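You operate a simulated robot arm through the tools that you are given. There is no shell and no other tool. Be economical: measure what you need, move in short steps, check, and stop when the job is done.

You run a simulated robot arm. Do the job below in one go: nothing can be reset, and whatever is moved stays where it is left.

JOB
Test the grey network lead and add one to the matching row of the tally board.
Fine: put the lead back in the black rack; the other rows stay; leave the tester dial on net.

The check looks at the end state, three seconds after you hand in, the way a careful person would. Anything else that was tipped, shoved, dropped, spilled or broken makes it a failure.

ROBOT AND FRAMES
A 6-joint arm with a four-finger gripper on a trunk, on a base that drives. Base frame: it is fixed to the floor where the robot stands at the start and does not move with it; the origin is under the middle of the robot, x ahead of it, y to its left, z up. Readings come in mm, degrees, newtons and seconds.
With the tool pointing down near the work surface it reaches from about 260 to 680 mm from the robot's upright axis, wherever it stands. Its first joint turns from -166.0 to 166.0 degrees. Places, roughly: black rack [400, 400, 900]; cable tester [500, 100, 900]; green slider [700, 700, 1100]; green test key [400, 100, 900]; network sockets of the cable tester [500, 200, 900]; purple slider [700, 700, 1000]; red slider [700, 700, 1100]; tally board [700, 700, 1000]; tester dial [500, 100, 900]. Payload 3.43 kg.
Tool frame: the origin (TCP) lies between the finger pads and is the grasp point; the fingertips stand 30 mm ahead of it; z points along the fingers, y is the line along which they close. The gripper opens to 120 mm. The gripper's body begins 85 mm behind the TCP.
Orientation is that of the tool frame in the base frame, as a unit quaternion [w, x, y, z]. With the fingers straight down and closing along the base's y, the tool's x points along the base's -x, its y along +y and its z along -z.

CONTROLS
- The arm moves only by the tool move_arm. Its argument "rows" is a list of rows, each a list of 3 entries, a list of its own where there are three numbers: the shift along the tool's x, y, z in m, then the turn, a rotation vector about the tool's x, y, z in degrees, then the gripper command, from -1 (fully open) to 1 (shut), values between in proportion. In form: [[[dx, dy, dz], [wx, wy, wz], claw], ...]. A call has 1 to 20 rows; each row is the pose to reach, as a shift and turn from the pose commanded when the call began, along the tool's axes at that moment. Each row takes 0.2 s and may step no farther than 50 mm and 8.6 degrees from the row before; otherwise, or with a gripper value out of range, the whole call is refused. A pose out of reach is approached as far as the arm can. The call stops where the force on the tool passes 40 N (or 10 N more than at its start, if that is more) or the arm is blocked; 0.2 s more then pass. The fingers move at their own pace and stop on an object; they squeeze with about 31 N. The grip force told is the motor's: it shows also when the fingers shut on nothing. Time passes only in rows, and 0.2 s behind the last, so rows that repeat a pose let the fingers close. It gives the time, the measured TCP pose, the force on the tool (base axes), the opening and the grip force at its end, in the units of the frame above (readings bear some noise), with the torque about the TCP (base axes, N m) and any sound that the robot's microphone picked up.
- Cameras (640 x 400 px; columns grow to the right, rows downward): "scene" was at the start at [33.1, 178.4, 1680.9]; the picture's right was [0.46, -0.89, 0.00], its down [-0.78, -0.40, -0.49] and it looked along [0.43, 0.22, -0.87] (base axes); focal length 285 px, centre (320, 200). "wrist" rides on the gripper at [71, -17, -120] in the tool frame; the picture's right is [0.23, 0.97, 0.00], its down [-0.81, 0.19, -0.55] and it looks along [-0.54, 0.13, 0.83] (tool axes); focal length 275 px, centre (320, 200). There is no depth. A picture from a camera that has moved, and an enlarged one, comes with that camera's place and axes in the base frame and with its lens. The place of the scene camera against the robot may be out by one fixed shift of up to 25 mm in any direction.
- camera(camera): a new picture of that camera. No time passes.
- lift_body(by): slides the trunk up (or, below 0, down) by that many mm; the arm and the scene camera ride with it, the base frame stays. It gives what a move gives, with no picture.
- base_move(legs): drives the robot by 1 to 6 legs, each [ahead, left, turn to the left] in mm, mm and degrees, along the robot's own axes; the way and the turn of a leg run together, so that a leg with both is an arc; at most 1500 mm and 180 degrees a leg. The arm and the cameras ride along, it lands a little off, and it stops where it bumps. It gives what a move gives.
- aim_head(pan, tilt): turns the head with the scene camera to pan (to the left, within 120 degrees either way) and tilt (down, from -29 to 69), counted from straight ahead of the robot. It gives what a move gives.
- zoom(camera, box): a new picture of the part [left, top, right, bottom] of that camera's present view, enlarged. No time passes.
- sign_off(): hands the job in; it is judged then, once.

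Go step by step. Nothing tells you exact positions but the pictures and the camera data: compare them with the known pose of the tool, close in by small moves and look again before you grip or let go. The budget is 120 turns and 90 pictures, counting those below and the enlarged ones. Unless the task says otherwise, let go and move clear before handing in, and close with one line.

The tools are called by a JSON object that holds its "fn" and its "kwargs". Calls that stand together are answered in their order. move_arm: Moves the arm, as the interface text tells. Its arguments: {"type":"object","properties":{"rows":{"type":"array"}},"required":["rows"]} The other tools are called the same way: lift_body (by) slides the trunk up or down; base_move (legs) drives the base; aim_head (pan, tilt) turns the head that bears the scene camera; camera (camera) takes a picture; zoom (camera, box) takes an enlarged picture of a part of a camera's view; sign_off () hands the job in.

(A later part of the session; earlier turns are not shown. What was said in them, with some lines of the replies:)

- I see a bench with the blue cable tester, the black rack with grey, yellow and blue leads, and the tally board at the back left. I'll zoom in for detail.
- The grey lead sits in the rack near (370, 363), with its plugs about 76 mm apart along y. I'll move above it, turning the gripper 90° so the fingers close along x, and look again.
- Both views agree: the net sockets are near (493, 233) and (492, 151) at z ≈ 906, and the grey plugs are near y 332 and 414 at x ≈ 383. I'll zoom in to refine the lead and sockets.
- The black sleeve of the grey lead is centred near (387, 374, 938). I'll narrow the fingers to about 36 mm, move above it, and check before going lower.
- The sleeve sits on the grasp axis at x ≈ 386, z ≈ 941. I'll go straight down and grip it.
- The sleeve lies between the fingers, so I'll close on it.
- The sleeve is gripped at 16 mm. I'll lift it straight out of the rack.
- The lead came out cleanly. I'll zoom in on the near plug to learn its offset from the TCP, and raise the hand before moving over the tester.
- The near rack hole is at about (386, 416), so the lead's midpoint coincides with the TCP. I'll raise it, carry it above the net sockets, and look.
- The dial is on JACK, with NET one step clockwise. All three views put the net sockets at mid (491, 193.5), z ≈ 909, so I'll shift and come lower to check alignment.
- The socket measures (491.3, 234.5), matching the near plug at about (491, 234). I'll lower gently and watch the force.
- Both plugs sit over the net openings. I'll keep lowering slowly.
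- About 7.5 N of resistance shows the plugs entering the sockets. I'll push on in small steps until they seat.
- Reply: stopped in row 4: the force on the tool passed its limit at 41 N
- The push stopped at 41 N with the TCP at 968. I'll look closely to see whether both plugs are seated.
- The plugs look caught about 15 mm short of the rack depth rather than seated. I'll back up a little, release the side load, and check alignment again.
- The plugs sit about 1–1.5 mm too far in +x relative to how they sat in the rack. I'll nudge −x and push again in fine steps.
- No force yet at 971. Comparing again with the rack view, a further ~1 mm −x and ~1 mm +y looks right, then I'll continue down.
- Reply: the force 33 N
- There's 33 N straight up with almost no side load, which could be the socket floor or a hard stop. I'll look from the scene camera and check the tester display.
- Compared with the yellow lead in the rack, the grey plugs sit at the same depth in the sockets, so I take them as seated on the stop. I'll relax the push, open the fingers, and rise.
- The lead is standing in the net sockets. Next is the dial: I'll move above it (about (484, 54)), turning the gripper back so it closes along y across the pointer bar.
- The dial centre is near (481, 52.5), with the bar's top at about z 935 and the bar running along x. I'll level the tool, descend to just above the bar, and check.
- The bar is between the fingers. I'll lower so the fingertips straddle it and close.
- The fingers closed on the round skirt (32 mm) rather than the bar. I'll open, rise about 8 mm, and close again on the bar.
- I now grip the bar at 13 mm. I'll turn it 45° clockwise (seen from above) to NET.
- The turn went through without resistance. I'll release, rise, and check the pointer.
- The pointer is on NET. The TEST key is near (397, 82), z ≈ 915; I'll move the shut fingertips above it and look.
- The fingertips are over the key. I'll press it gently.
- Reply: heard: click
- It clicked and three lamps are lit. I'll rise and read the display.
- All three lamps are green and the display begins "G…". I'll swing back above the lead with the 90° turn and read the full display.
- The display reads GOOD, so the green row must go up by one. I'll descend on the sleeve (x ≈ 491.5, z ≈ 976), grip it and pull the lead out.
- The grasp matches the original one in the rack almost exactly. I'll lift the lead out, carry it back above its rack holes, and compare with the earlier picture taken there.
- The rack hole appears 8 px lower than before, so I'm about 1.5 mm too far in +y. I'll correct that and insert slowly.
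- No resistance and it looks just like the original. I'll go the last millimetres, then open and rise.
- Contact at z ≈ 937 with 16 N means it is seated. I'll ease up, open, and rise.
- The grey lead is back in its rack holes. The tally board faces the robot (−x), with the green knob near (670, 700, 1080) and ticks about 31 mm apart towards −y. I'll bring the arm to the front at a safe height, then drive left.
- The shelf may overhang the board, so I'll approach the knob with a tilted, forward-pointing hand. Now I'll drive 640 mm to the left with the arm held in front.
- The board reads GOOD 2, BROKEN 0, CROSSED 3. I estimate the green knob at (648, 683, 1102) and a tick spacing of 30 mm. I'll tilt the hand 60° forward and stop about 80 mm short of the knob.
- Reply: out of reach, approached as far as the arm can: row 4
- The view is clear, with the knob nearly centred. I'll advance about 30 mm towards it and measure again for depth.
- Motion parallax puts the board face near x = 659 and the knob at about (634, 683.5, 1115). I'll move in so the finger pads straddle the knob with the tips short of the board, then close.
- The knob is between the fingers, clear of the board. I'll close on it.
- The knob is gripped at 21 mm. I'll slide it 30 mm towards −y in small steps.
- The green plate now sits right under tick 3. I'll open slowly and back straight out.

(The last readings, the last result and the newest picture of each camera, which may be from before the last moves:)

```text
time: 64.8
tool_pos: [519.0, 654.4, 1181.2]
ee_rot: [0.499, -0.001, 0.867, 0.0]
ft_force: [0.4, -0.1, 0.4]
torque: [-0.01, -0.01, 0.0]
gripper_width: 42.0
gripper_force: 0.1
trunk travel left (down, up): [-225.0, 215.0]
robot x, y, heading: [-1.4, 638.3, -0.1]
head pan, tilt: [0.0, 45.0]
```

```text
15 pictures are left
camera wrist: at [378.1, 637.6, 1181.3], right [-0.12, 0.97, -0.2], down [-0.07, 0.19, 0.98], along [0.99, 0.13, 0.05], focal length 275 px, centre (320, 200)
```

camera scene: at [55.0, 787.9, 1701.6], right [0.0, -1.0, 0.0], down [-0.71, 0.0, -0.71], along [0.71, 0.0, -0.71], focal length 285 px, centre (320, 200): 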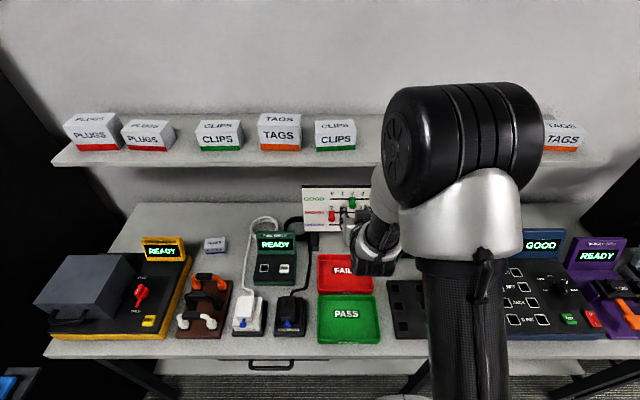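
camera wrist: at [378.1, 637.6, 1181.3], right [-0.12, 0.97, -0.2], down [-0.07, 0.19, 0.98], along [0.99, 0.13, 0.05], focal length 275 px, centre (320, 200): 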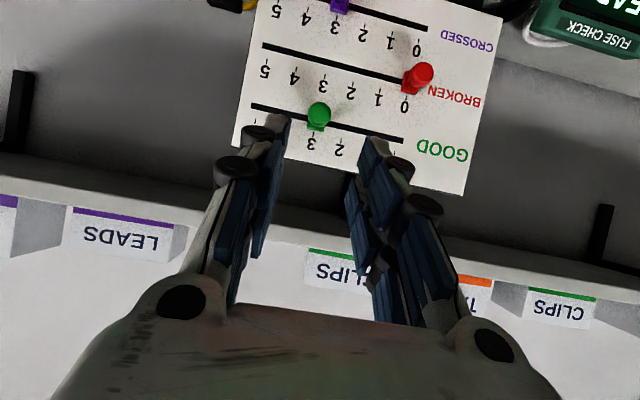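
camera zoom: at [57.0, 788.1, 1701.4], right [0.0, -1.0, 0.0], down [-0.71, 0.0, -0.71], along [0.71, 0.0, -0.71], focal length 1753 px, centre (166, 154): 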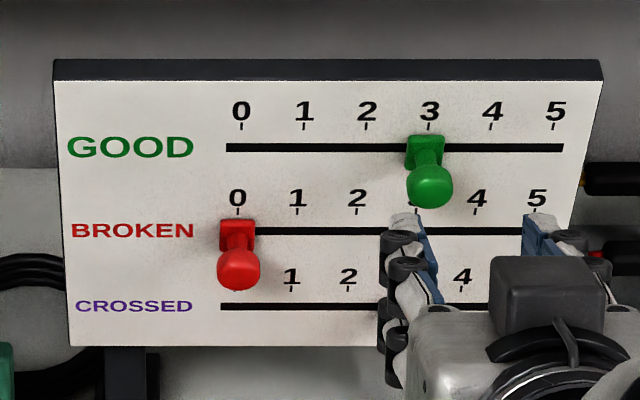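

Green is at 3 (within about 1.5 mm), and red and purple are unmoved. Last look at the rack, the tester dial and the other rows.

{"fn": "zoom", "kwargs": {"camera": "wrist", "box": [220, 0, 520, 200]}}

{"fn": "aim_head", "kwargs": {"pan": -40, "tilt": 50}}

{"fn": "camera", "kwargs": {"camera": "scene"}}

```text
2.00 times, centred on (370, 100) of wrist
camera zoom: at [378.1, 637.6, 1181.3], right [-0.12, 0.97, -0.2], down [-0.07, 0.19, 0.98], along [0.99, 0.13, 0.05], focal length 551 px, centre (220, 400)
```

zoom: 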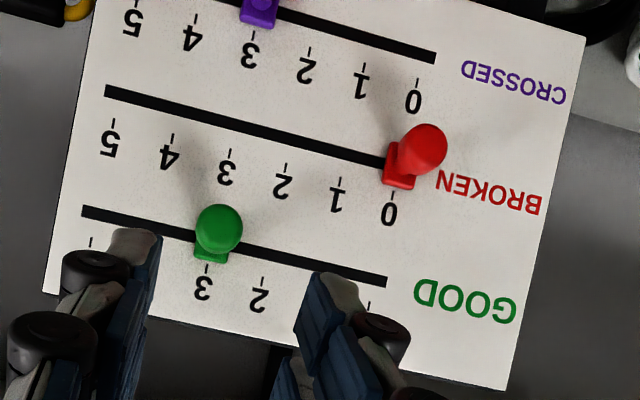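

```text
time: 65.9
tool_pos: [517.9, 654.1, 1182.5]
ee_rot: [0.499, -0.001, 0.866, 0.0]
ft_force: [0.2, -0.4, -0.3]
torque: [0.03, -0.01, 0.03]
gripper_width: 42.3
gripper_force: 0.0
trunk travel left (down, up): [-225.0, 215.0]
robot x, y, heading: [-1.9, 640.2, 0.0]
head pan, tilt: [-40.0, 50.0]
```

```text
13 pictures are left
camera scene: at [33.4, 738.6, 1694.6], right [-0.64, -0.77, 0.0], down [-0.59, 0.49, -0.64], along [0.49, -0.41, -0.77], focal length 285 px, centre (320, 200)
```

scene: 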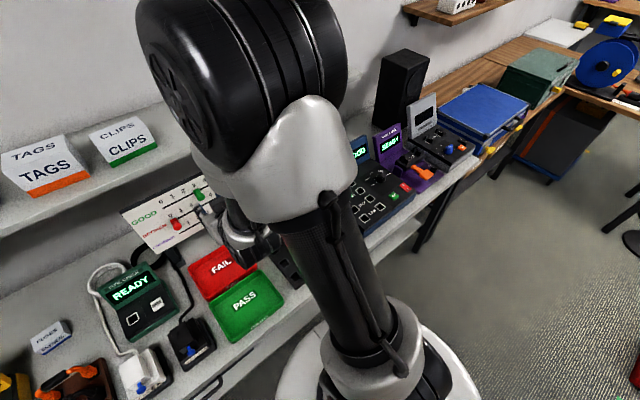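

Everything is in its final state: the lead is back in the black rack, the dial is on NET, green is at 3, and the arm is clear. Handing in.

{"fn": "sign_off", "kwargs": {}}

```text
The job is handed in.
```

The grey lead tested GOOD and is back in the black rack; I moved the green row from 2 to 3 (about 1.5 mm short of the tick), left red and purple alone, and left the tester dial on net.
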